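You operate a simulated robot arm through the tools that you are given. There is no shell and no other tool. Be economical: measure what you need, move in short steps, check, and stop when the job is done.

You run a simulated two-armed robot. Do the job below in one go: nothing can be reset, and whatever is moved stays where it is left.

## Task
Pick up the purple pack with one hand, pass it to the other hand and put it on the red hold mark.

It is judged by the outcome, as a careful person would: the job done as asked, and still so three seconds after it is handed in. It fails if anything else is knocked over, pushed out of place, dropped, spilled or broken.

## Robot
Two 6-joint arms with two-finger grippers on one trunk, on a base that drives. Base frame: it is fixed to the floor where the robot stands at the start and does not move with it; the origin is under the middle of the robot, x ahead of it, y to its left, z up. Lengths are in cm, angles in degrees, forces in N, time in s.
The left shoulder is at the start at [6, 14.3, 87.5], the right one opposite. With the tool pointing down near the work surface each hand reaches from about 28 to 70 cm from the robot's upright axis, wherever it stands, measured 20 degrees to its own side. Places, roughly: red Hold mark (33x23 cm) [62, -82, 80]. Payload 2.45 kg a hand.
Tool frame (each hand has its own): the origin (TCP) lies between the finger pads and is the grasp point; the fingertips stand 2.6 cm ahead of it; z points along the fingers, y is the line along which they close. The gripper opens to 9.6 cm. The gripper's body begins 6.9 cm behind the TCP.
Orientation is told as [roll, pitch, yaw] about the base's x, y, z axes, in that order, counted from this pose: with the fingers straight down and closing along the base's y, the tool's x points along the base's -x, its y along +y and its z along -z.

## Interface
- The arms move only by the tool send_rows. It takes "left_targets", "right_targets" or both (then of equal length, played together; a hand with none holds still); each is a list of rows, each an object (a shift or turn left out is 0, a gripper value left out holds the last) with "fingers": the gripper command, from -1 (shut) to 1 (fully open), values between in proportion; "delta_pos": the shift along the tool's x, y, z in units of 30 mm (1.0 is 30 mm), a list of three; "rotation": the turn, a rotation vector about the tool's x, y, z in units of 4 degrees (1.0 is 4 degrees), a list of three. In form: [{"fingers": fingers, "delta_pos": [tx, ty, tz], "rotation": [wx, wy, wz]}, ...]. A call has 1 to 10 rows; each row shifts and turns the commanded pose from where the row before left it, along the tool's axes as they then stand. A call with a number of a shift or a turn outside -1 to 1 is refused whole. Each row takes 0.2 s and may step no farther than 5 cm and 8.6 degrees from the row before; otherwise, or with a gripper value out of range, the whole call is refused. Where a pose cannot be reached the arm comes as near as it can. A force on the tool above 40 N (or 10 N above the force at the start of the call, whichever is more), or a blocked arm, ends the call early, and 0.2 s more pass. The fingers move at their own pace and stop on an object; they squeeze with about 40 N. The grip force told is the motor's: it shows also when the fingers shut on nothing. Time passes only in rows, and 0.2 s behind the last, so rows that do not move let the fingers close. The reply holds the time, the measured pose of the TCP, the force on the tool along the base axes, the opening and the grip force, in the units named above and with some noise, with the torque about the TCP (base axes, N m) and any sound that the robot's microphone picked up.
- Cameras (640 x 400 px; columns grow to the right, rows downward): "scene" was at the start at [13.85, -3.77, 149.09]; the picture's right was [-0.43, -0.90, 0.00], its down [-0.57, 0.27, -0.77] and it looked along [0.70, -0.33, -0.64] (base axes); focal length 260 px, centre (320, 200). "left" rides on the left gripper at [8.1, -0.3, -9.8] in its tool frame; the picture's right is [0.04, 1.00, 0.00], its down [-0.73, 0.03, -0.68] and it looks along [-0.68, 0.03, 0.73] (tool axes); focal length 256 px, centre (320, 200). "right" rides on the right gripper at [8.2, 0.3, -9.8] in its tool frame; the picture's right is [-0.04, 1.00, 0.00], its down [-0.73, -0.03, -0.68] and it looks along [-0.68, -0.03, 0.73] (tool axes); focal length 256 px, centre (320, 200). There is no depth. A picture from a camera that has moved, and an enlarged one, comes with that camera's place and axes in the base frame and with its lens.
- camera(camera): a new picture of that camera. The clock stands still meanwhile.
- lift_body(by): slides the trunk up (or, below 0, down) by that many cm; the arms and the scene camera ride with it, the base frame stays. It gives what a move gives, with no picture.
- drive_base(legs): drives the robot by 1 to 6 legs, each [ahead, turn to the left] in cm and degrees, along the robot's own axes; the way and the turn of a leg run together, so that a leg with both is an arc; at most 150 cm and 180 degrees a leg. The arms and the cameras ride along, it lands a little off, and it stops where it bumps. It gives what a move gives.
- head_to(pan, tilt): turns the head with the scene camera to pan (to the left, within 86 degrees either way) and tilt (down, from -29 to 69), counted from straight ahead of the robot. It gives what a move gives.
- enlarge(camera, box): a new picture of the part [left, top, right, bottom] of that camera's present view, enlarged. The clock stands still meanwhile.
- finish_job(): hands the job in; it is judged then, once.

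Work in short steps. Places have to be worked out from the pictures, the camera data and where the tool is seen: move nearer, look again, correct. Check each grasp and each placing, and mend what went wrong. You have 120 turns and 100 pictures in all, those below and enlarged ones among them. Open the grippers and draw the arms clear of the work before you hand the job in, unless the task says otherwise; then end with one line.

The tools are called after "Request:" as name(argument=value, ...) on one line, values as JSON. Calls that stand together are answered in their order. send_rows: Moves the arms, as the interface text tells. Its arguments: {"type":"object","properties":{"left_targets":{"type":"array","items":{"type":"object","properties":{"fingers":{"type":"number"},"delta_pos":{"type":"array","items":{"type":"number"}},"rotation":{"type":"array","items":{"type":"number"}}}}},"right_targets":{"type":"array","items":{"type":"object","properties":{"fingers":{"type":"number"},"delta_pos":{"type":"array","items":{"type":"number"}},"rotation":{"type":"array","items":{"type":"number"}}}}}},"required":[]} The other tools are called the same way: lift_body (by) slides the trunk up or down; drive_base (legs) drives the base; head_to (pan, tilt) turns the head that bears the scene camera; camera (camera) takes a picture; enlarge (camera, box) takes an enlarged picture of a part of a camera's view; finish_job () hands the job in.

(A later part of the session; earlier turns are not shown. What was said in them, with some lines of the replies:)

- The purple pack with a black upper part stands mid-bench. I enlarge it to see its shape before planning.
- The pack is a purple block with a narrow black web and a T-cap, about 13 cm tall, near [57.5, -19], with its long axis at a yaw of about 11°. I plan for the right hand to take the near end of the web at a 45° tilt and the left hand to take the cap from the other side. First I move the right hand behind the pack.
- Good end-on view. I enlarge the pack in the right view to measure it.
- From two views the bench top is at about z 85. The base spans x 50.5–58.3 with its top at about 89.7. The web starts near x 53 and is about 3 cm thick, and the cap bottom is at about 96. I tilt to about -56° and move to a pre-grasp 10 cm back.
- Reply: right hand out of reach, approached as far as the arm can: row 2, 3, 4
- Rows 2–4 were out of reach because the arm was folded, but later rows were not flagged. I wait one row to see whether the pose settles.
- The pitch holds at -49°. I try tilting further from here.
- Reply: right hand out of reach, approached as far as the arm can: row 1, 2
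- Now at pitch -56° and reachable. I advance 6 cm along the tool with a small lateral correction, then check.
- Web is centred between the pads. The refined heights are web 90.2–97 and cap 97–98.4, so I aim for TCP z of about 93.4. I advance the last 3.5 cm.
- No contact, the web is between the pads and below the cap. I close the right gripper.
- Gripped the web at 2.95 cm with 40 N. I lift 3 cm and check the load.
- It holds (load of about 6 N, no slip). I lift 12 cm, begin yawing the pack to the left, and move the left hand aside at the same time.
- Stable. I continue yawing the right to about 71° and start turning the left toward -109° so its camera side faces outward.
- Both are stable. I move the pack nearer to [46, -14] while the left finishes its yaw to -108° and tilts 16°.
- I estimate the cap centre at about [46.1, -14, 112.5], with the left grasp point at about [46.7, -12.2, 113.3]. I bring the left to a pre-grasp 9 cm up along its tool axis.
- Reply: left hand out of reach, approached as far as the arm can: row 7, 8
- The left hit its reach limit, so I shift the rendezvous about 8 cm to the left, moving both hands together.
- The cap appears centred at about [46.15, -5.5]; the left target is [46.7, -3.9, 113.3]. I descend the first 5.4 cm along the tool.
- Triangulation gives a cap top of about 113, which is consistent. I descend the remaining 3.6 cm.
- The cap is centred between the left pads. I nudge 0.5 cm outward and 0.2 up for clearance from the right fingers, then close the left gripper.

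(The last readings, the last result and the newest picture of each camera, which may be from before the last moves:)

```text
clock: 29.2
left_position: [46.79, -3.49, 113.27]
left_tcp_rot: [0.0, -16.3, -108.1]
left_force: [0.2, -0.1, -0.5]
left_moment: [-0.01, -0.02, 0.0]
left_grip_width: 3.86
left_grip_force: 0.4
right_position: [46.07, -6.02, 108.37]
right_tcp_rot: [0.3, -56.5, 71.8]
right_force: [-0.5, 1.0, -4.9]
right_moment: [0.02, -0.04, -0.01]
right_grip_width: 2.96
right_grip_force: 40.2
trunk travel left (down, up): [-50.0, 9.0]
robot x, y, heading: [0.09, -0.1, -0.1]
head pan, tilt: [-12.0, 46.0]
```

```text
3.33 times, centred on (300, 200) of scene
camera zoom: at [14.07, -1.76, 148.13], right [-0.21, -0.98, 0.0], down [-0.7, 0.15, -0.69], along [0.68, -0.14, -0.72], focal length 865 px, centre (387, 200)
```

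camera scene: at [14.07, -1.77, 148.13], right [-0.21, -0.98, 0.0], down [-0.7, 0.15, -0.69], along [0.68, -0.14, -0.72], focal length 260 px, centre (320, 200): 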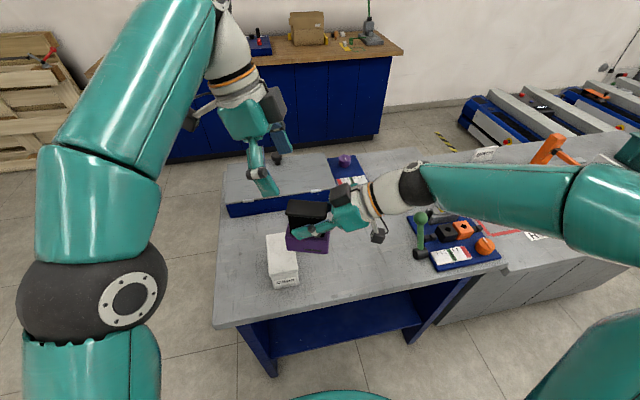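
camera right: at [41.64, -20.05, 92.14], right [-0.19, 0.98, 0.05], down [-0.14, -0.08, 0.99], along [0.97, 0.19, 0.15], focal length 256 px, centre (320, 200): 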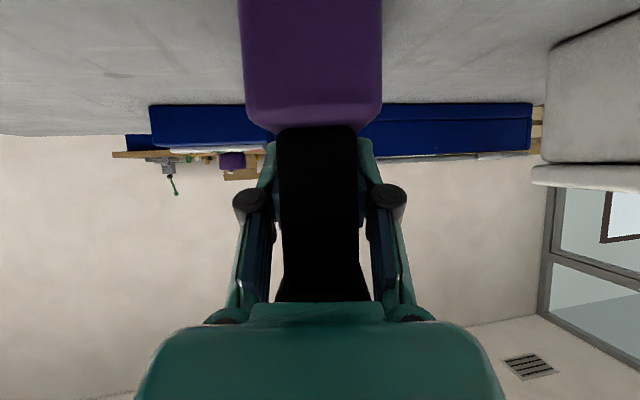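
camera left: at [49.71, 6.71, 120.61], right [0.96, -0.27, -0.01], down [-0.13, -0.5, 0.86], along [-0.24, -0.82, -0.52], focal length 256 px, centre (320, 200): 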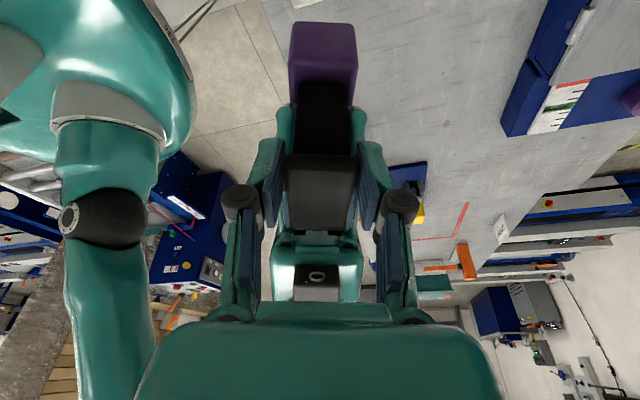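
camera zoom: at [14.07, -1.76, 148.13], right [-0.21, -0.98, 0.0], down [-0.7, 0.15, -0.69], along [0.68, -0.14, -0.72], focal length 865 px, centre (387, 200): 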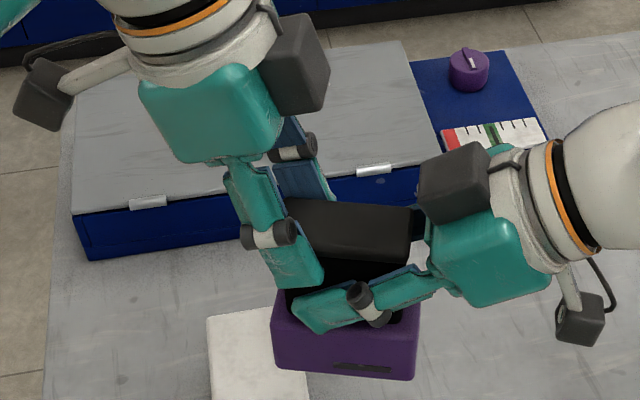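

The gaps are even and clear of the right fingers. I close the left fully.

Request:
send_rows(left_targets=[{"fingers": -1}, {}, {}, {}])

Request:
enlarge(camera="left", box=[220, 20, 420, 220])

Request:
enlarge(camera="scene", box=[260, 160, 360, 240])

```text
clock: 30.2
left_position: [46.68, -3.45, 113.3]
left_tcp_rot: [0.1, -16.2, -108.1]
left_force: [5.3, -0.1, -0.2]
left_moment: [0.0, -0.19, 0.04]
left_grip_width: 3.67
left_grip_force: 40.2
right_position: [45.97, -5.94, 108.36]
right_tcp_rot: [0.4, -56.5, 71.9]
right_force: [-5.0, 0.3, -4.8]
right_moment: [0.0, -0.06, 0.09]
right_grip_width: 2.93
right_grip_force: 40.0
trunk travel left (down, up): [-50.0, 9.0]
robot x, y, heading: [-0.14, -0.22, -0.3]
head pan, tilt: [-12.0, 46.0]
```

```text
2.00 times, centred on (320, 120) of left
camera zoom: at [49.72, 6.71, 120.61], right [0.96, -0.27, -0.01], down [-0.13, -0.5, 0.86], along [-0.24, -0.82, -0.52], focal length 512 px, centre (320, 360)
```

zoom: 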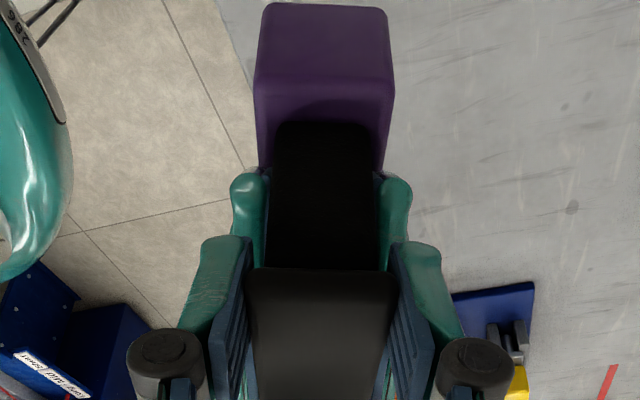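

```text
5.00 times, centred on (310, 200) of scene
camera zoom: at [14.07, -1.76, 148.13], right [-0.21, -0.98, 0.0], down [-0.7, 0.15, -0.69], along [0.68, -0.14, -0.72], focal length 1298 px, centre (370, 200)
```

zoom: 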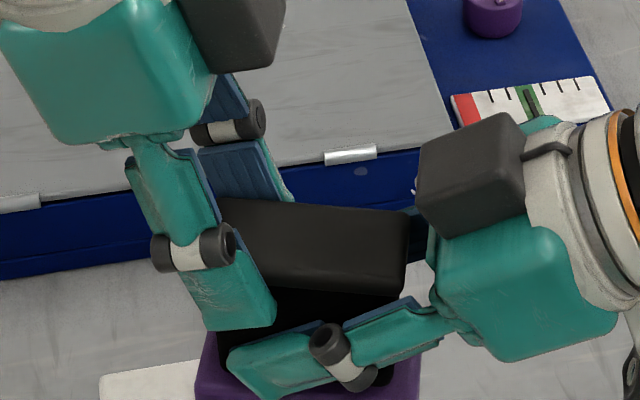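

Both hands hold it (the left has 3.67 cm at 40 N). I open the right gripper, holding both still.

Request:
send_rows(right_targets=[{"fingers": 0.2}, {"fingers": 0.6}, {"fingers": 1}, {}, {}])

Request:
camera(camera="left")

```text
clock: 31.4
left_position: [46.75, -3.49, 113.32]
left_tcp_rot: [0.0, -16.1, -108.1]
left_force: [-0.6, -0.6, -0.1]
left_moment: [0.12, -0.06, -0.01]
left_grip_width: 3.68
left_grip_force: 39.6
right_position: [46.03, -5.87, 108.42]
right_tcp_rot: [0.3, -56.7, 71.9]
right_force: [0.8, -0.7, 0.1]
right_moment: [0.05, 0.02, -0.01]
right_grip_width: 9.61
right_grip_force: 0.1
trunk travel left (down, up): [-50.0, 9.0]
robot x, y, heading: [-0.16, -0.28, 0.3]
head pan, tilt: [-12.0, 46.0]
```

```text
63 pictures are left
camera left: at [49.71, 6.7, 120.6], right [0.96, -0.27, -0.01], down [-0.13, -0.5, 0.86], along [-0.24, -0.82, -0.52], focal length 256 px, centre (320, 200)
```

left: 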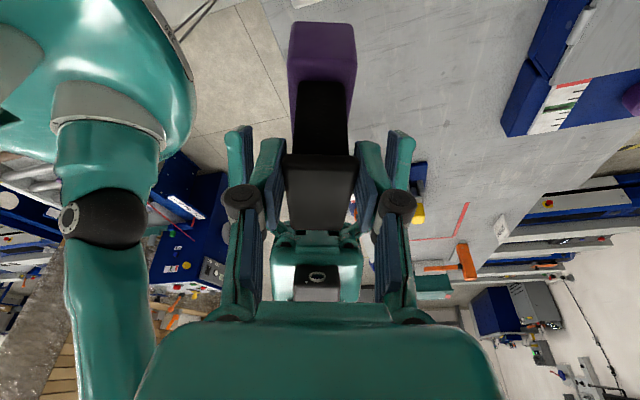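

The pack is held by the left alone and stays level. I withdraw the right hand along its axis.

Request:
send_rows(right_targets=[{"delta_pos": [0, 0, -0.5]}, {"delta_pos": [0, 0, -0.8]}, {"delta_pos": [0, 0, -1]}, {"delta_pos": [0, 0, -1]}, {"delta_pos": [0, 0, -1]}, {}])

Request:
camera(camera="scene")

Request:
camera(camera="right")

```text
clock: 32.8
left_position: [46.72, -3.53, 113.4]
left_tcp_rot: [0.0, -16.3, -108.1]
left_force: [-0.2, -0.4, -0.9]
left_moment: [0.11, -0.08, 0.02]
left_grip_width: 3.71
left_grip_force: 40.2
right_position: [42.86, -16.21, 115.44]
right_tcp_rot: [0.3, -56.5, 71.9]
right_force: [-0.9, 0.1, -0.1]
right_moment: [0.03, 0.0, 0.05]
right_grip_width: 9.58
right_grip_force: 0.0
trunk travel left (down, up): [-50.0, 9.0]
robot x, y, heading: [0.08, -0.37, 0.2]
head pan, tilt: [-12.0, 46.0]
```

```text
62 pictures are left
camera scene: at [14.1, -1.74, 148.13], right [-0.21, -0.98, 0.0], down [-0.7, 0.15, -0.69], along [0.68, -0.14, -0.72], focal length 260 px, centre (320, 200)
```

scene: 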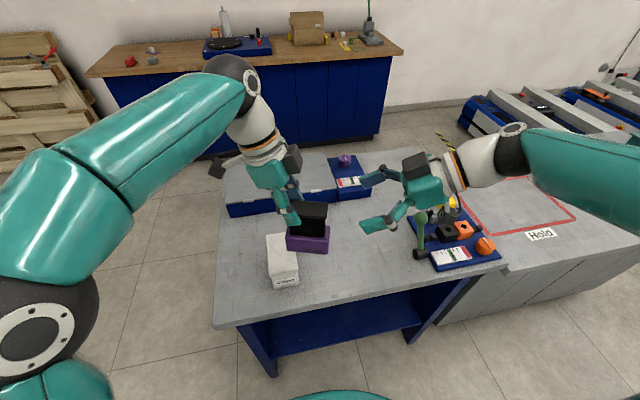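

```text
61 pictures are left
camera right: at [38.65, -28.31, 114.03], right [-0.94, 0.33, 0.04], down [-0.02, -0.16, 0.99], along [0.33, 0.93, 0.16], focal length 256 px, centre (320, 200)
```

right: 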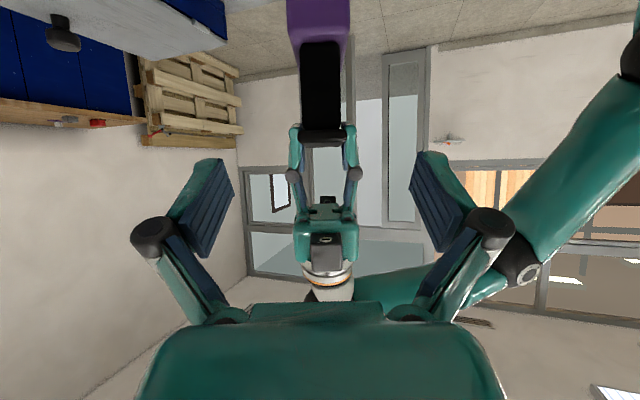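

Handover complete. Now I raise the pack and draw in both arms before driving, and look right to check the floor route.

Request:
send_rows(left_targets=[{"delta_pos": [0.275, -0.683, -0.775]}, {"delta_pos": [0.275, -0.683, -0.775]}, {"delta_pos": [0.275, -0.683, -0.775]}, {"delta_pos": [0.275, -0.683, -0.775]}, {}, {}, {}], right_targets=[{"delta_pos": [0.3, 0.095, -0.96]}, {"delta_pos": [0.3, 0.095, -0.96]}, {"delta_pos": [0.3, 0.095, -0.96]}, {"delta_pos": [0.3, 0.095, -0.96]}, {"delta_pos": [0.3, 0.095, -0.96]}, {"delta_pos": [0.3, 0.095, -0.96]}, {}])

Request:
head_to(pan=-75, tilt=40)

Request:
camera(camera="scene")

Request:
head_to(pan=0, tilt=65)

Request:
camera(camera="scene")

```text
clock: 34.4
left_position: [40.75, 4.42, 121.47]
left_tcp_rot: [0.0, -16.2, -108.1]
left_force: [0.4, -0.1, -5.0]
left_moment: [0.11, -0.06, -0.01]
left_grip_width: 3.71
left_grip_force: 39.6
right_position: [35.85, -32.26, 120.5]
right_tcp_rot: [0.2, -56.5, 72.0]
right_force: [0.3, 0.0, -0.5]
right_moment: [0.01, 0.0, 0.0]
right_grip_width: 9.61
right_grip_force: 0.0
trunk travel left (down, up): [-50.0, 9.0]
robot x, y, heading: [-0.18, -0.09, 0.2]
head pan, tilt: [-12.0, 46.0]
```

```text
clock: 35.7
left_position: [40.6, 4.28, 121.5]
left_tcp_rot: [0.0, -16.2, -108.1]
left_force: [0.5, 0.1, -4.7]
left_moment: [0.14, -0.01, -0.01]
left_grip_width: 3.69
left_grip_force: 39.9
right_position: [35.79, -32.12, 120.4]
right_tcp_rot: [0.4, -56.6, 72.0]
right_force: [-0.3, -0.4, 0.2]
right_moment: [-0.03, -0.03, -0.01]
right_grip_width: 9.63
right_grip_force: 0.1
trunk travel left (down, up): [-50.0, 9.0]
robot x, y, heading: [-0.18, -0.35, 0.0]
head pan, tilt: [-75.0, 40.0]
```

```text
60 pictures are left
camera scene: at [8.38, -8.29, 149.0], right [-0.97, -0.26, 0.0], down [-0.17, 0.62, -0.77], along [0.2, -0.74, -0.64], focal length 260 px, centre (320, 200)
```

scene: 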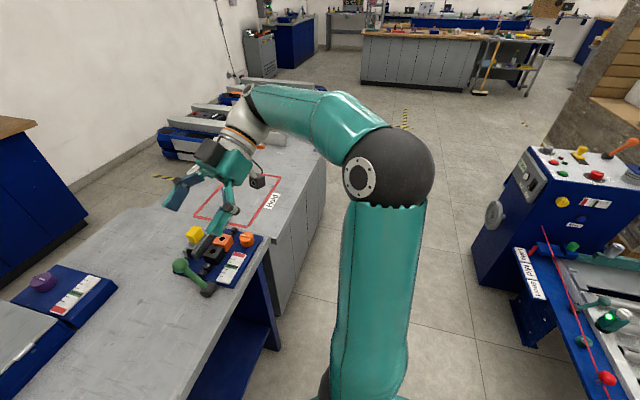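

```text
clock: 37.2
left_position: [40.74, 4.32, 121.39]
left_tcp_rot: [-0.1, -16.2, -108.1]
left_force: [-0.2, 0.2, -4.5]
left_moment: [0.14, -0.05, 0.0]
left_grip_width: 3.71
left_grip_force: 40.1
right_position: [35.9, -32.25, 120.5]
right_tcp_rot: [0.3, -56.6, 72.0]
right_force: [0.5, -0.4, 0.1]
right_moment: [-0.03, -0.01, 0.01]
right_grip_width: 9.63
right_grip_force: 0.0
trunk travel left (down, up): [-50.0, 9.0]
robot x, y, heading: [-0.15, 0.01, 0.2]
head pan, tilt: [0.0, 65.0]
```

```text
59 pictures are left
camera scene: at [12.24, -0.09, 145.77], right [0.0, -1.0, 0.0], down [-0.91, 0.0, -0.42], along [0.42, 0.0, -0.91], focal length 260 px, centre (320, 200)
```

scene: 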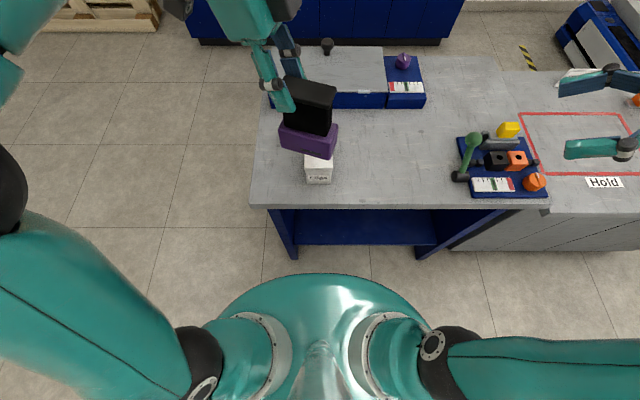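

The aisle to the right is clear, and the elbows are high (about z 130) and near the body. I back up slightly, turn right, and check before driving on.

Request:
drive_base(legs=[[-8, 0], [0, -90]])

Request:
head_to(pan=0, tilt=45)

Request:
camera(camera="scene")

```text
clock: 41.2
left_position: [13.11, -35.37, 121.43]
left_tcp_rot: [-0.1, -16.0, -172.9]
left_force: [0.4, -1.1, -5.1]
left_moment: [0.02, -0.18, -0.01]
left_grip_width: 3.69
left_grip_force: 40.0
right_position: [-21.99, -46.35, 120.45]
right_tcp_rot: [0.5, -56.7, 6.8]
right_force: [-0.8, -1.0, -0.9]
right_moment: [-0.01, -0.13, 0.03]
right_grip_width: 9.59
right_grip_force: 0.1
trunk travel left (down, up): [-50.0, 9.0]
robot x, y, heading: [-4.25, 1.79, -66.6]
head pan, tilt: [0.0, 65.0]
stopped in leg 2: the robot was blocked; the commanded pose is now the measured one
```

```text
clock: 42.0
left_position: [13.47, -35.26, 121.57]
left_tcp_rot: [-0.1, -16.1, -173.1]
left_force: [-0.6, -0.1, -4.6]
left_moment: [0.01, -0.1, -0.01]
left_grip_width: 3.68
left_grip_force: 40.2
right_position: [-21.87, -46.05, 120.53]
right_tcp_rot: [0.2, -56.6, 7.0]
right_force: [-0.5, -1.2, 0.1]
right_moment: [0.01, -0.01, 0.02]
right_grip_width: 9.61
right_grip_force: 0.0
trunk travel left (down, up): [-50.0, 9.0]
robot x, y, heading: [-4.46, 1.91, -66.5]
head pan, tilt: [0.0, 45.0]
```

```text
58 pictures are left
camera scene: at [1.35, -11.46, 148.27], right [-0.92, -0.4, 0.0], down [-0.28, 0.65, -0.71], along [0.28, -0.65, -0.71], focal length 260 px, centre (320, 200)
```

scene: 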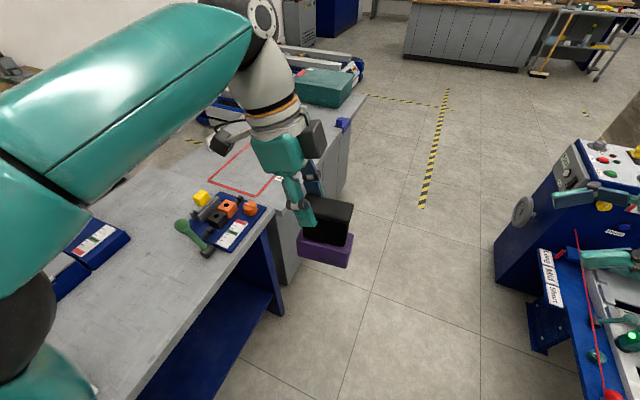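

The turn stopped at -66°, with the base pushed slightly to +x, so the obstacle is likely the low table behind. I look toward the rear right to check.

Request:
head_to(pan=-70, tilt=60)

Request:
camera(camera="scene")

Request:
head_to(pan=70, tilt=60)

Request:
camera(camera="scene")

```text
clock: 43.4
left_position: [13.43, -35.22, 121.5]
left_tcp_rot: [0.1, -16.0, -173.2]
left_force: [-1.2, -0.3, -5.2]
left_moment: [-0.03, -0.1, 0.02]
left_grip_width: 3.67
left_grip_force: 40.0
right_position: [-21.9, -46.13, 120.55]
right_tcp_rot: [0.3, -56.6, 7.0]
right_force: [0.7, -0.4, 0.3]
right_moment: [0.0, 0.02, 0.03]
right_grip_width: 9.61
right_grip_force: 0.1
trunk travel left (down, up): [-50.0, 9.0]
robot x, y, heading: [-4.27, 1.67, -66.3]
head pan, tilt: [-70.0, 60.0]
```

```text
57 pictures are left
camera scene: at [-6.69, -8.6, 146.33], right [-0.69, 0.72, 0.0], down [0.63, 0.6, -0.5], along [-0.36, -0.34, -0.87], focal length 260 px, centre (320, 200)
```

scene: 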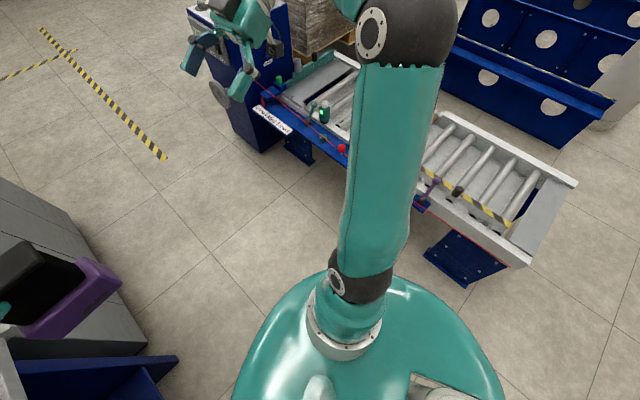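

```text
clock: 45.7
left_position: [13.3, -35.17, 121.51]
left_tcp_rot: [0.0, -16.2, -173.1]
left_force: [-0.3, 0.2, -4.1]
left_moment: [0.01, -0.09, -0.04]
left_grip_width: 3.68
left_grip_force: 39.8
right_position: [-21.88, -46.08, 120.58]
right_tcp_rot: [0.2, -56.7, 7.0]
right_force: [0.2, -0.5, 0.4]
right_moment: [0.03, 0.03, 0.05]
right_grip_width: 9.61
right_grip_force: 0.1
trunk travel left (down, up): [-50.0, 9.0]
robot x, y, heading: [-4.27, 1.67, -66.3]
head pan, tilt: [70.0, 60.0]
```

```text
56 pictures are left
camera scene: at [4.78, -3.58, 146.33], right [0.06, -1.0, 0.0], down [-0.86, -0.05, -0.5], along [0.5, 0.03, -0.87], focal length 260 px, centre (320, 200)
```

scene: 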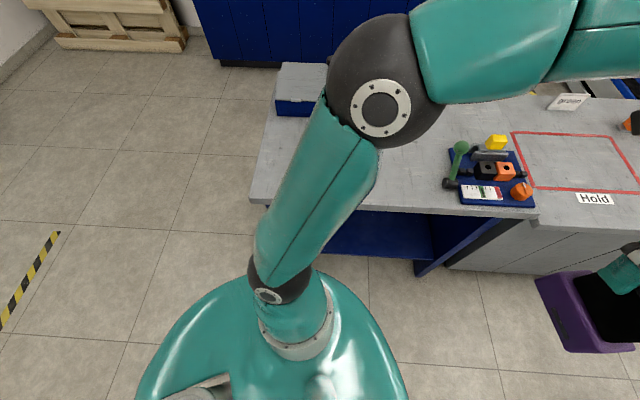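

Nothing visibly touches: the conveyor leg is about 80 cm away and the bench legs about 50. I retry a small part of the turn.

Request:
drive_base(legs=[[0, -6]])

```text
clock: 46.6
left_position: [9.46, -36.85, 121.47]
left_tcp_rot: [0.0, -16.0, -179.1]
left_force: [0.0, 0.0, -4.9]
left_moment: [-0.01, -0.1, 0.01]
left_grip_width: 3.71
left_grip_force: 40.0
right_position: [-26.76, -43.93, 120.68]
right_tcp_rot: [0.1, -56.7, 1.0]
right_force: [-0.1, -0.3, 0.1]
right_moment: [0.01, -0.01, 0.0]
right_grip_width: 9.59
right_grip_force: 0.0
trunk travel left (down, up): [-50.0, 9.0]
robot x, y, heading: [-4.04, 1.89, -72.3]
head pan, tilt: [70.0, 60.0]
```

It moves freely now. I complete the turn to about -90°.

Request:
drive_base(legs=[[0, -15]])

Request:
head_to(pan=0, tilt=50)

Request:
camera(camera="scene")

```text
clock: 48.0
left_position: [-0.91, -39.13, 121.6]
left_tcp_rot: [0.0, -16.1, 166.0]
left_force: [0.7, -0.3, -5.0]
left_moment: [-0.01, -0.13, -0.03]
left_grip_width: 3.69
left_grip_force: 39.8
right_position: [-37.78, -36.71, 120.65]
right_tcp_rot: [0.2, -56.6, -13.9]
right_force: [-0.5, -0.4, 0.4]
right_moment: [0.01, 0.02, -0.01]
right_grip_width: 9.59
right_grip_force: 0.0
trunk travel left (down, up): [-50.0, 9.0]
robot x, y, heading: [-3.51, 1.74, -87.3]
head pan, tilt: [70.0, 60.0]
```

```text
clock: 49.4
left_position: [-0.88, -39.09, 121.63]
left_tcp_rot: [0.0, -16.1, 166.1]
left_force: [-0.7, -0.3, -5.2]
left_moment: [-0.01, -0.12, 0.0]
left_grip_width: 3.69
left_grip_force: 39.8
right_position: [-37.76, -36.84, 120.67]
right_tcp_rot: [0.1, -56.5, -13.8]
right_force: [0.3, 0.4, -0.2]
right_moment: [0.01, -0.01, -0.02]
right_grip_width: 9.61
right_grip_force: 0.1
trunk travel left (down, up): [-50.0, 9.0]
robot x, y, heading: [-2.99, 1.64, -87.5]
head pan, tilt: [0.0, 50.0]
```

```text
55 pictures are left
camera scene: at [-2.36, -12.13, 147.58], right [-1.0, -0.05, 0.0], down [-0.04, 0.77, -0.64], along [0.03, -0.64, -0.77], focal length 260 px, centre (320, 200)
```

scene: 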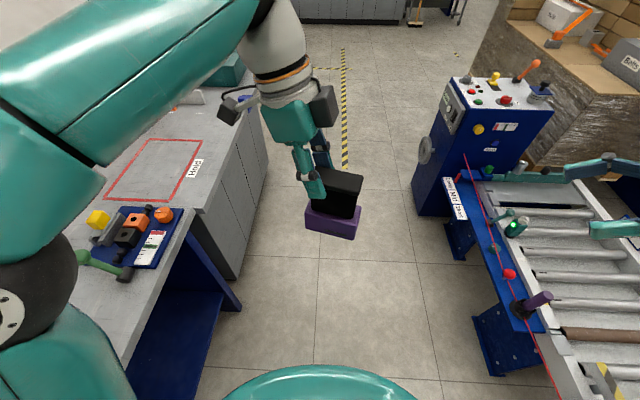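

The aisle is clear, with the machine right of x -60. I drive ahead 62 cm along the benches.

Request:
drive_base(legs=[[62, 0]])

Request:
camera(camera="scene")

```text
clock: 52.9
left_position: [2.38, -101.31, 121.55]
left_tcp_rot: [0.0, -16.1, 166.3]
left_force: [0.2, -0.7, -4.4]
left_moment: [0.01, -0.15, 0.0]
left_grip_width: 3.66
left_grip_force: 39.4
right_position: [-34.49, -99.03, 120.75]
right_tcp_rot: [0.2, -56.5, -13.7]
right_force: [-0.2, 0.0, 0.5]
right_moment: [-0.03, -0.01, 0.01]
right_grip_width: 9.6
right_grip_force: 0.0
trunk travel left (down, up): [-50.0, 9.0]
robot x, y, heading: [0.1, -60.61, -87.0]
head pan, tilt: [0.0, 50.0]
```

```text
54 pictures are left
camera scene: at [0.77, -74.31, 147.57], right [-1.0, -0.05, 0.0], down [-0.04, 0.77, -0.64], along [0.03, -0.64, -0.77], focal length 260 px, centre (320, 200)
```

scene: 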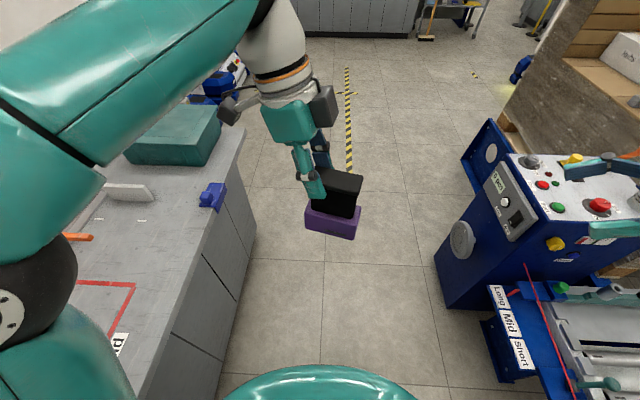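

Now at [0, -60.6]. I turn left 60° to face the hold mark.

Request:
drive_base(legs=[[0, 60]])

Request:
camera(camera="scene")

```text
clock: 56.6
left_position: [36.75, -78.62, 121.6]
left_tcp_rot: [-0.2, -16.2, -133.8]
left_force: [1.0, 1.6, -4.5]
left_moment: [0.03, -0.04, 0.0]
left_grip_width: 3.69
left_grip_force: 40.4
right_position: [16.43, -109.39, 120.97]
right_tcp_rot: [0.2, -56.4, 46.4]
right_force: [0.6, 1.2, 0.7]
right_moment: [-0.05, 0.05, -0.04]
right_grip_width: 9.62
right_grip_force: 0.0
trunk travel left (down, up): [-50.0, 9.0]
robot x, y, heading: [-1.53, -64.12, -27.3]
head pan, tilt: [0.0, 50.0]
stopped in leg 1: the robot was blocked; the commanded pose is now the measured one
```

```text
53 pictures are left
camera scene: at [10.91, -69.83, 147.59], right [-0.46, -0.89, 0.0], down [-0.68, 0.35, -0.64], along [0.57, -0.3, -0.77], focal length 260 px, centre (320, 200)
```

scene: 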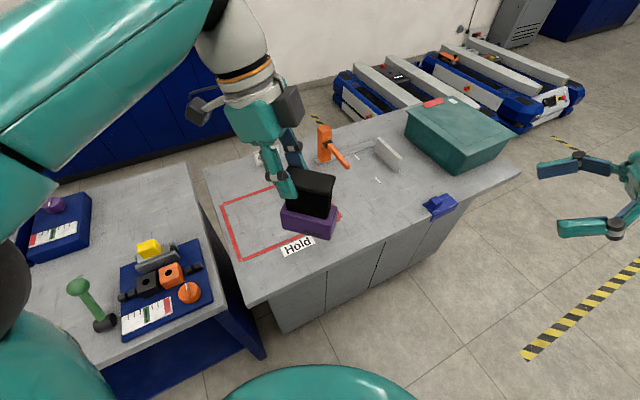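

The mark measures x 52–74, y -66 to -99. The robot is at [-1.5, -64]. I move the pack over the mark, aiming for TCP [61.4, -77.6, 109.6], still well above the surface.

Request:
send_rows(left_targets=[{"delta_pos": [0.68, 0.57, 0.219]}, {"delta_pos": [0.68, 0.57, 0.219]}, {"delta_pos": [0.68, 0.57, 0.219]}, {"delta_pos": [0.68, 0.57, 0.219]}, {"delta_pos": [0.68, 0.57, 0.219]}, {"delta_pos": [0.68, 0.57, 0.219]}, {"delta_pos": [0.68, 0.57, 0.219]}, {"delta_pos": [0.68, 0.57, 0.219]}, {"delta_pos": [0.68, 0.57, 0.219]}, {"delta_pos": [0.68, 0.57, 0.219]}])

Request:
camera(camera="scene")

Request:
camera(camera="left")

```text
clock: 58.8
left_position: [59.67, -77.16, 108.36]
left_tcp_rot: [-0.3, -16.1, -133.8]
left_force: [0.4, -0.5, -4.9]
left_moment: [0.1, -0.04, 0.0]
left_grip_width: 3.67
left_grip_force: 39.8
left hand out of reach, approached as far as the arm can: row 9, 10
right_position: [16.74, -109.8, 120.65]
right_tcp_rot: [0.7, -56.5, 45.7]
right_force: [1.0, -1.0, 0.4]
right_moment: [0.03, 0.05, 0.05]
right_grip_width: 9.61
right_grip_force: 0.0
trunk travel left (down, up): [-50.0, 9.0]
robot x, y, heading: [-1.69, -63.85, -27.7]
head pan, tilt: [0.0, 50.0]
```

```text
52 pictures are left
camera scene: at [11.11, -70.39, 147.55], right [-0.46, -0.89, 0.0], down [-0.68, 0.35, -0.64], along [0.57, -0.3, -0.77], focal length 260 px, centre (320, 200)
```

scene: 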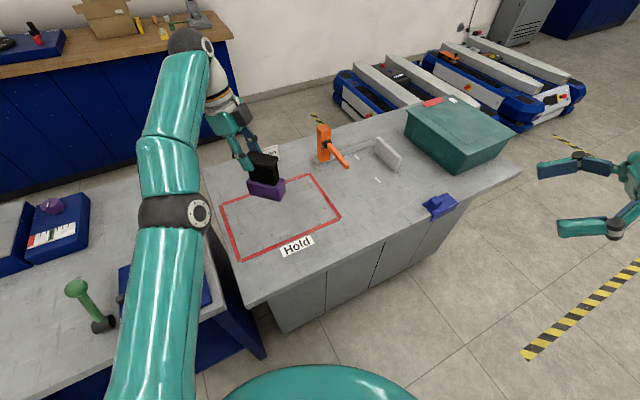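

```text
51 pictures are left
camera left: at [66.77, -69.42, 115.64], right [0.75, -0.67, -0.02], down [-0.33, -0.4, 0.86], along [-0.58, -0.63, -0.52], focal length 256 px, centre (320, 200)
```

left: 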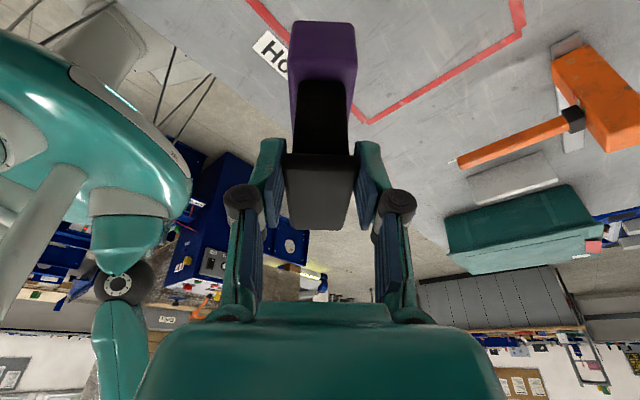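

The pack centre is at about [58.3, -78.6], within the mark. I descend 11 cm straight down and look again.

Request:
send_rows(left_targets=[{"delta_pos": [0.279, 0, 0.96]}, {"delta_pos": [0.279, 0, 0.96]}, {"delta_pos": [0.279, 0, 0.96]}, {"delta_pos": [0.18, 0, 0.63]}, {}])

Request:
enlarge(camera="scene", box=[190, 100, 390, 270])

Request:
camera(camera="left")

```text
clock: 60.0
left_position: [59.31, -76.93, 97.63]
left_tcp_rot: [-0.2, -16.1, -134.0]
left_force: [0.4, -0.4, -5.1]
left_moment: [0.04, -0.07, 0.01]
left_grip_width: 3.68
left_grip_force: 39.8
right_position: [16.31, -109.54, 120.77]
right_tcp_rot: [0.3, -56.5, 46.1]
right_force: [-0.6, 0.2, -0.4]
right_moment: [0.02, 0.0, 0.0]
right_grip_width: 9.59
right_grip_force: 0.0
trunk travel left (down, up): [-50.0, 9.0]
robot x, y, heading: [-1.51, -63.91, -27.5]
head pan, tilt: [0.0, 50.0]
```

```text
2.35 times, centred on (290, 185) of scene
camera zoom: at [10.8, -70.25, 147.58], right [-0.46, -0.89, 0.0], down [-0.68, 0.35, -0.64], along [0.57, -0.3, -0.77], focal length 611 px, centre (391, 235)
```

zoom: 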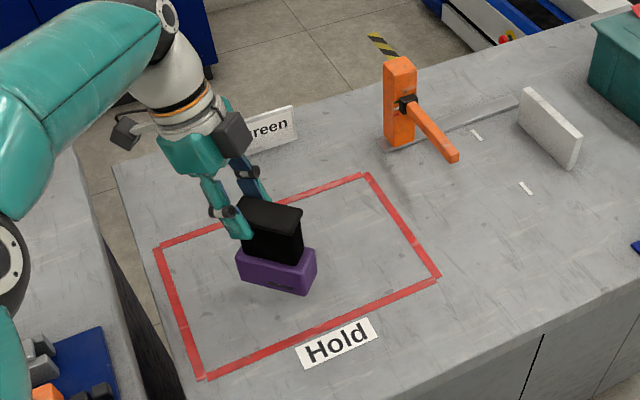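

```text
49 pictures are left
camera left: at [66.56, -69.14, 104.85], right [0.75, -0.67, -0.01], down [-0.34, -0.39, 0.86], along [-0.57, -0.63, -0.52], focal length 256 px, centre (320, 200)
```

left: 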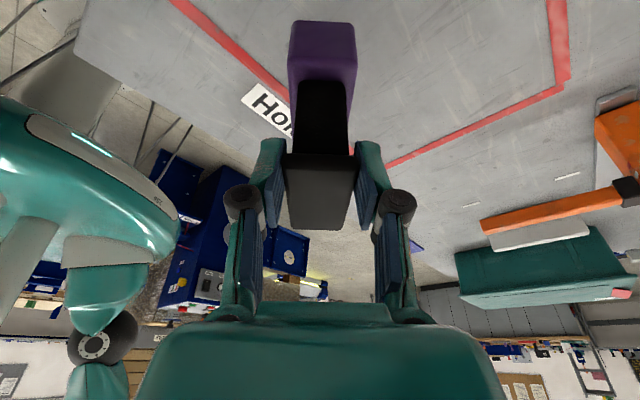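

Well inside the mark. I descend gently 2.8 cm and then watch the force.

Request:
send_rows(left_targets=[{"delta_pos": [0.087, 0, 0.3]}, {"delta_pos": [0.087, 0, 0.3]}, {"delta_pos": [0.087, 0, 0.3]}, {}])

Request:
enlarge(camera="scene", box=[240, 140, 360, 240])

```text
clock: 61.0
left_position: [59.4, -77.09, 94.7]
left_tcp_rot: [-0.3, -16.0, -133.9]
left_force: [-0.4, -0.5, -5.7]
left_moment: [0.12, -0.08, -0.01]
left_grip_width: 3.7
left_grip_force: 40.3
right_position: [16.36, -109.59, 120.67]
right_tcp_rot: [0.4, -56.6, 46.0]
right_force: [0.3, 0.7, 0.3]
right_moment: [-0.03, 0.02, -0.04]
right_grip_width: 9.59
right_grip_force: 0.1
trunk travel left (down, up): [-50.0, 9.0]
robot x, y, heading: [-1.71, -63.55, -27.3]
head pan, tilt: [0.0, 50.0]
```

```text
4.00 times, centred on (300, 190) of scene
camera zoom: at [10.82, -70.26, 147.58], right [-0.46, -0.89, 0.0], down [-0.68, 0.35, -0.64], along [0.57, -0.3, -0.77], focal length 1038 px, centre (400, 240)
```

zoom: 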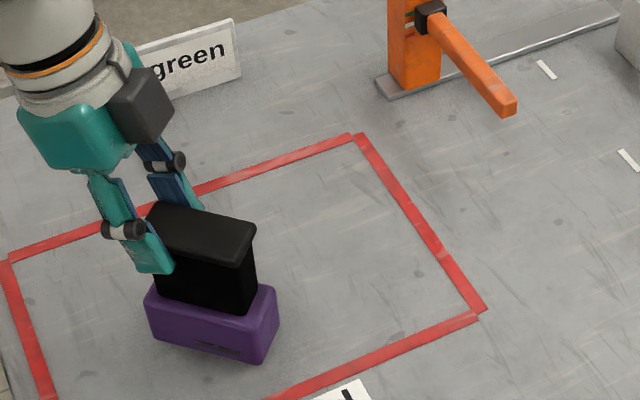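

No contact yet. I descend in small 0.4 cm steps.

Request:
send_rows(left_targets=[{"delta_pos": [0.037, 0, 0.128]}, {"delta_pos": [0.037, 0, 0.128]}, {}])

```text
clock: 61.8
left_position: [59.41, -77.17, 93.89]
left_tcp_rot: [-0.2, -16.1, -133.9]
left_force: [-0.4, -0.3, -4.2]
left_moment: [0.1, -0.08, -0.01]
left_grip_width: 3.7
left_grip_force: 39.7
right_position: [16.5, -109.66, 120.69]
right_tcp_rot: [0.4, -56.6, 46.0]
right_force: [0.1, 0.3, 0.3]
right_moment: [-0.03, -0.05, -0.01]
right_grip_width: 9.59
right_grip_force: 0.1
trunk travel left (down, up): [-50.0, 9.0]
robot x, y, heading: [-1.89, -63.61, -27.5]
head pan, tilt: [0.0, 50.0]
```

Still hanging free (about -5 N). I continue in small steps.

Request:
send_rows(left_targets=[{"delta_pos": [0.028, 0, 0.096]}, {"delta_pos": [0.028, 0, 0.096]}, {}])

Request:
enlarge(camera="scene", box=[240, 160, 320, 240])

```text
clock: 62.6
left_position: [59.42, -77.11, 93.26]
left_tcp_rot: [-0.2, -16.2, -133.9]
left_force: [0.5, 0.4, -5.0]
left_moment: [0.1, -0.09, -0.03]
left_grip_width: 3.69
left_grip_force: 40.2
right_position: [16.4, -109.58, 120.82]
right_tcp_rot: [0.5, -56.6, 46.0]
right_force: [0.2, 0.4, 0.1]
right_moment: [0.01, -0.02, 0.01]
right_grip_width: 9.6
right_grip_force: 0.2
trunk travel left (down, up): [-50.0, 9.0]
robot x, y, heading: [-1.29, -63.67, -27.4]
head pan, tilt: [0.0, 50.0]
```

```text
5.00 times, centred on (280, 200) of scene
camera zoom: at [10.83, -70.26, 147.58], right [-0.46, -0.89, 0.0], down [-0.68, 0.35, -0.64], along [0.57, -0.3, -0.77], focal length 1298 px, centre (520, 200)
```

zoom: 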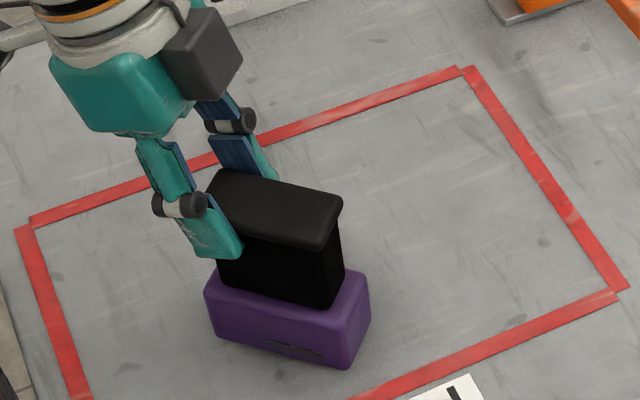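

Very close. I continue down in 0.25 cm steps.

Request:
send_rows(left_targets=[{"delta_pos": [0.023, 0, 0.08]}, {"delta_pos": [0.023, 0, 0.08]}, {"delta_pos": [0.023, 0, 0.08]}, {}])

```text
clock: 63.6
left_position: [59.58, -76.95, 92.77]
left_tcp_rot: [-0.2, -16.2, -133.8]
left_force: [-0.2, -0.8, -5.0]
left_moment: [0.08, -0.11, 0.03]
left_grip_width: 3.71
left_grip_force: 40.5
right_position: [16.41, -109.67, 120.8]
right_tcp_rot: [0.4, -56.6, 46.0]
right_force: [-0.7, 0.4, 0.0]
right_moment: [0.05, -0.01, 0.0]
right_grip_width: 9.61
right_grip_force: 0.1
trunk travel left (down, up): [-50.0, 9.0]
robot x, y, heading: [-1.23, -63.7, -27.6]
head pan, tilt: [0.0, 50.0]
```

Still no contact, so I continue.

Request:
send_rows(left_targets=[{"delta_pos": [0.023, 0, 0.08]}, {"delta_pos": [0.023, 0, 0.08]}, {"delta_pos": [0.023, 0, 0.08]}, {}])

Request:
enlarge(camera="scene", box=[240, 160, 320, 240])

```text
clock: 64.6
left_position: [59.52, -76.92, 92.45]
left_tcp_rot: [0.5, -15.9, -133.9]
left_force: [11.0, 2.9, 29.4]
left_moment: [-0.08, -0.04, 0.12]
left_grip_width: 3.74
left_grip_force: 39.8
right_position: [16.22, -109.55, 120.82]
right_tcp_rot: [0.2, -56.6, 46.2]
right_force: [0.2, -0.4, 0.7]
right_moment: [0.02, -0.02, -0.03]
right_grip_width: 9.58
right_grip_force: 0.1
trunk travel left (down, up): [-50.0, 9.0]
robot x, y, heading: [-1.28, -63.69, -27.6]
head pan, tilt: [0.0, 50.0]
```

```text
5.00 times, centred on (280, 200) of scene
camera zoom: at [10.6, -70.13, 147.64], right [-0.46, -0.89, 0.0], down [-0.68, 0.35, -0.64], along [0.57, -0.3, -0.77], focal length 1298 px, centre (520, 200)
```

zoom: 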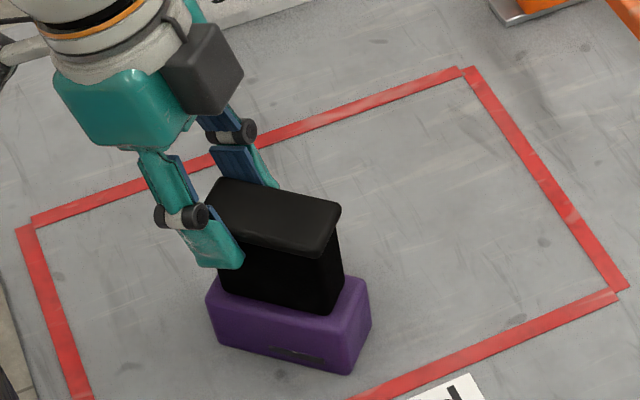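

Contact: about +29 N. I back off 0.35 cm to relieve the press, then open the left gripper.

Request:
send_rows(left_targets=[{"delta_pos": [-0.033, 0, -0.112]}, {}, {}])

```text
clock: 65.4
left_position: [59.41, -76.95, 92.34]
left_tcp_rot: [-0.2, -16.0, -133.9]
left_force: [5.6, 1.6, 11.6]
left_moment: [0.41, -0.74, -0.06]
left_grip_width: 3.69
left_grip_force: 40.4
right_position: [16.33, -109.59, 120.9]
right_tcp_rot: [0.3, -56.5, 46.1]
right_force: [0.4, 1.4, -0.4]
right_moment: [-0.01, 0.0, 0.02]
right_grip_width: 9.61
right_grip_force: 0.1
trunk travel left (down, up): [-50.0, 9.0]
robot x, y, heading: [-1.54, -63.82, -27.7]
head pan, tilt: [0.0, 50.0]
```

The press has dropped to about 12 N, so the pack is resting on the surface. I release slowly.

Request:
send_rows(left_targets=[{"delta_pos": [-0.01, 0, -0.035]}, {"fingers": -0.1}, {"fingers": 0.1}, {"fingers": 0.5}, {"fingers": 1}, {}, {}])

Request:
enlarge(camera="scene", box=[240, 140, 360, 240])

Request:
camera(camera="left")

```text
clock: 67.0
left_position: [59.34, -77.17, 92.45]
left_tcp_rot: [-0.2, -16.1, -133.8]
left_force: [-0.2, 0.7, 0.6]
left_moment: [0.01, 0.0, -0.02]
left_grip_width: 9.6
left_grip_force: 0.1
right_position: [16.41, -109.55, 120.79]
right_tcp_rot: [0.4, -56.5, 46.2]
right_force: [0.0, 0.4, 0.7]
right_moment: [0.0, 0.03, -0.02]
right_grip_width: 9.59
right_grip_force: 0.1
trunk travel left (down, up): [-50.0, 9.0]
robot x, y, heading: [-1.58, -63.71, -27.6]
head pan, tilt: [0.0, 50.0]
```

```text
4.00 times, centred on (300, 190) of scene
camera zoom: at [10.77, -70.25, 147.58], right [-0.46, -0.89, 0.0], down [-0.68, 0.35, -0.64], along [0.57, -0.3, -0.77], focal length 1038 px, centre (400, 240)
```

zoom: 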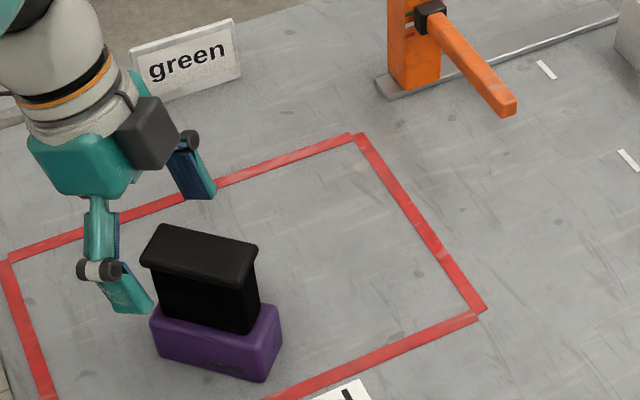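

```text
44 pictures are left
camera left: at [66.51, -69.16, 99.75], right [0.75, -0.67, -0.01], down [-0.34, -0.39, 0.86], along [-0.57, -0.63, -0.52], focal length 256 px, centre (320, 200)
```

left: 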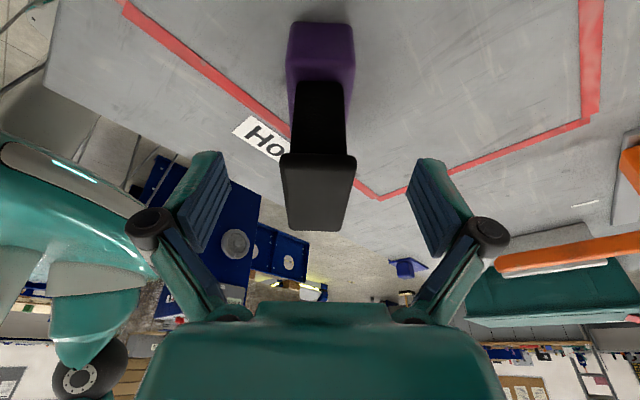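

The pack stands by itself inside the mark. I withdraw the left hand straight up, then back toward the robot.

Request:
send_rows(left_targets=[{"delta_pos": [-0.14, 0, -0.48]}, {"delta_pos": [-0.279, 0, -0.96]}, {"delta_pos": [-0.279, 0, -0.96]}, {"delta_pos": [-0.279, 0, -0.96]}, {"delta_pos": [-0.279, 0, -0.96]}, {"delta_pos": [-0.68, -0.57, -0.219]}, {"delta_pos": [-0.68, -0.57, -0.219]}, {"delta_pos": [-0.68, -0.57, -0.219]}, {"delta_pos": [-0.68, -0.57, -0.219]}, {"delta_pos": [-0.68, -0.57, -0.219]}])

Request:
camera(camera="scene")

Request:
head_to(pan=50, tilt=45)

Request:
camera(camera="scene")

```text
clock: 69.2
left_position: [47.06, -77.65, 111.94]
left_tcp_rot: [-0.1, -16.0, -133.8]
left_force: [0.5, -0.5, 0.2]
left_moment: [0.01, -0.01, -0.01]
left_grip_width: 9.61
left_grip_force: 0.1
right_position: [16.28, -109.61, 120.83]
right_tcp_rot: [0.3, -56.7, 46.2]
right_force: [-0.4, 0.0, 0.2]
right_moment: [0.01, 0.01, -0.02]
right_grip_width: 9.59
right_grip_force: 0.1
trunk travel left (down, up): [-50.0, 9.0]
robot x, y, heading: [-1.61, -63.84, -27.5]
head pan, tilt: [0.0, 50.0]
```

```text
43 pictures are left
camera scene: at [10.66, -70.2, 147.6], right [-0.46, -0.89, 0.0], down [-0.68, 0.35, -0.64], along [0.57, -0.3, -0.77], focal length 260 px, centre (320, 200)
```

scene: 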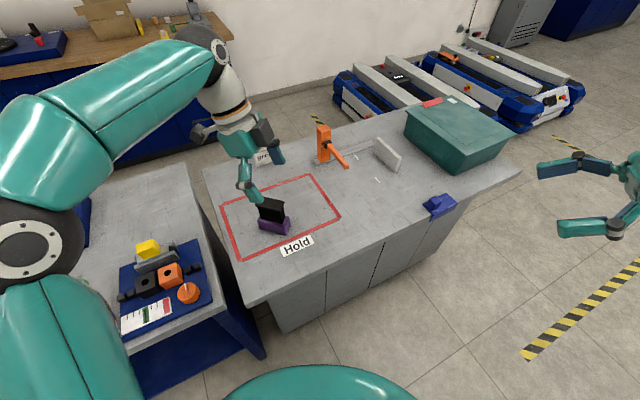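

```text
clock: 70.3
left_position: [47.34, -77.63, 111.92]
left_tcp_rot: [-0.3, -16.0, -133.9]
left_force: [-0.7, 0.1, -1.0]
left_moment: [0.01, -0.01, -0.04]
left_grip_width: 9.61
left_grip_force: 0.2
right_position: [16.39, -109.66, 120.81]
right_tcp_rot: [0.4, -56.6, 46.1]
right_force: [0.6, -0.1, -0.7]
right_moment: [-0.05, -0.01, -0.01]
right_grip_width: 9.59
right_grip_force: 0.0
trunk travel left (down, up): [-50.0, 9.0]
robot x, y, heading: [-1.63, -63.75, -27.5]
head pan, tilt: [50.0, 45.0]
```

```text
42 pictures are left
camera scene: at [11.44, -63.58, 148.28], right [0.38, -0.92, 0.0], down [-0.65, -0.27, -0.71], along [0.65, 0.27, -0.71], focal length 260 px, centre (320, 200)
```

scene: 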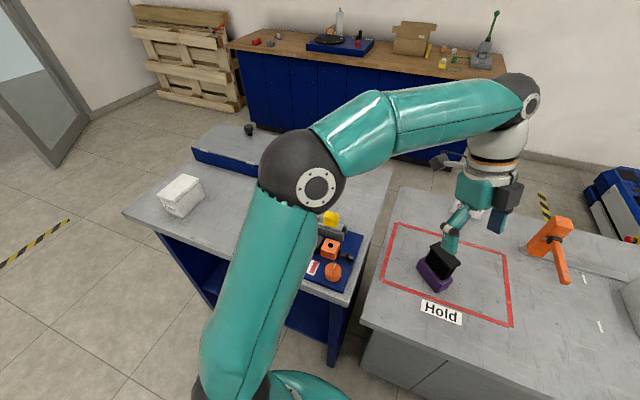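

The pack is upright inside the mark and the rest is undisturbed. I draw the left arm further clear and make a last check.

Request:
send_rows(left_targets=[{"delta_pos": [-0.5, -0.57, -0.6]}, {"delta_pos": [-0.5, -0.57, -0.6]}, {"delta_pos": [-0.4, -0.57, -0.6]}, {"delta_pos": [-0.3, -0.57, -0.4]}, {"delta_pos": [-0.3, -0.57, -0.2]}])

Request:
head_to(pan=0, tilt=45)

Request:
camera(camera="scene")

```text
clock: 71.5
left_position: [38.08, -74.44, 120.5]
left_tcp_rot: [-0.1, -16.1, -134.0]
left_force: [0.8, -0.9, 0.0]
left_moment: [0.01, -0.02, 0.0]
left_grip_width: 9.61
left_grip_force: 0.0
right_position: [16.3, -109.4, 120.87]
right_tcp_rot: [0.3, -56.6, 46.1]
right_force: [-0.3, -0.5, 0.1]
right_moment: [-0.02, 0.01, -0.02]
right_grip_width: 9.6
right_grip_force: 0.0
trunk travel left (down, up): [-50.0, 9.0]
robot x, y, heading: [-1.33, -63.75, -27.5]
head pan, tilt: [50.0, 45.0]
```

```text
clock: 72.7
left_position: [38.17, -74.46, 120.55]
left_tcp_rot: [-0.2, -16.0, -133.9]
left_force: [0.8, -0.1, 0.5]
left_moment: [0.0, -0.01, -0.04]
left_grip_width: 9.61
left_grip_force: 0.1
right_position: [16.26, -109.67, 120.81]
right_tcp_rot: [0.4, -56.6, 46.0]
right_force: [0.1, -0.8, -0.1]
right_moment: [-0.02, -0.03, -0.04]
right_grip_width: 9.62
right_grip_force: 0.0
trunk travel left (down, up): [-50.0, 9.0]
robot x, y, heading: [-1.74, -63.97, -27.4]
head pan, tilt: [0.0, 45.0]
```

```text
41 pictures are left
camera scene: at [11.13, -70.42, 148.28], right [-0.46, -0.89, 0.0], down [-0.63, 0.33, -0.71], along [0.63, -0.33, -0.71], focal length 260 px, centre (320, 200)
```

scene: 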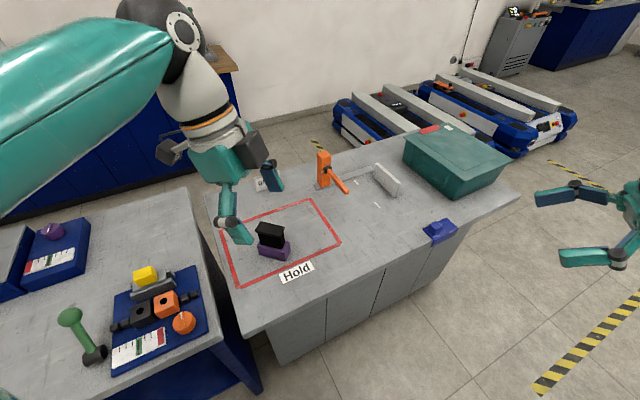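

The pack is upright fully inside the red mark, both grippers are open and clear, so I hand the job in.

Request:
finish_job()

```text
The job is handed in.
```

The right hand picked up the purple pack and passed it in the air to the left hand, which set it upright inside the red hold mark; the base was blocked twice while turning, but nothing looked moved or knocked over in the pictures.
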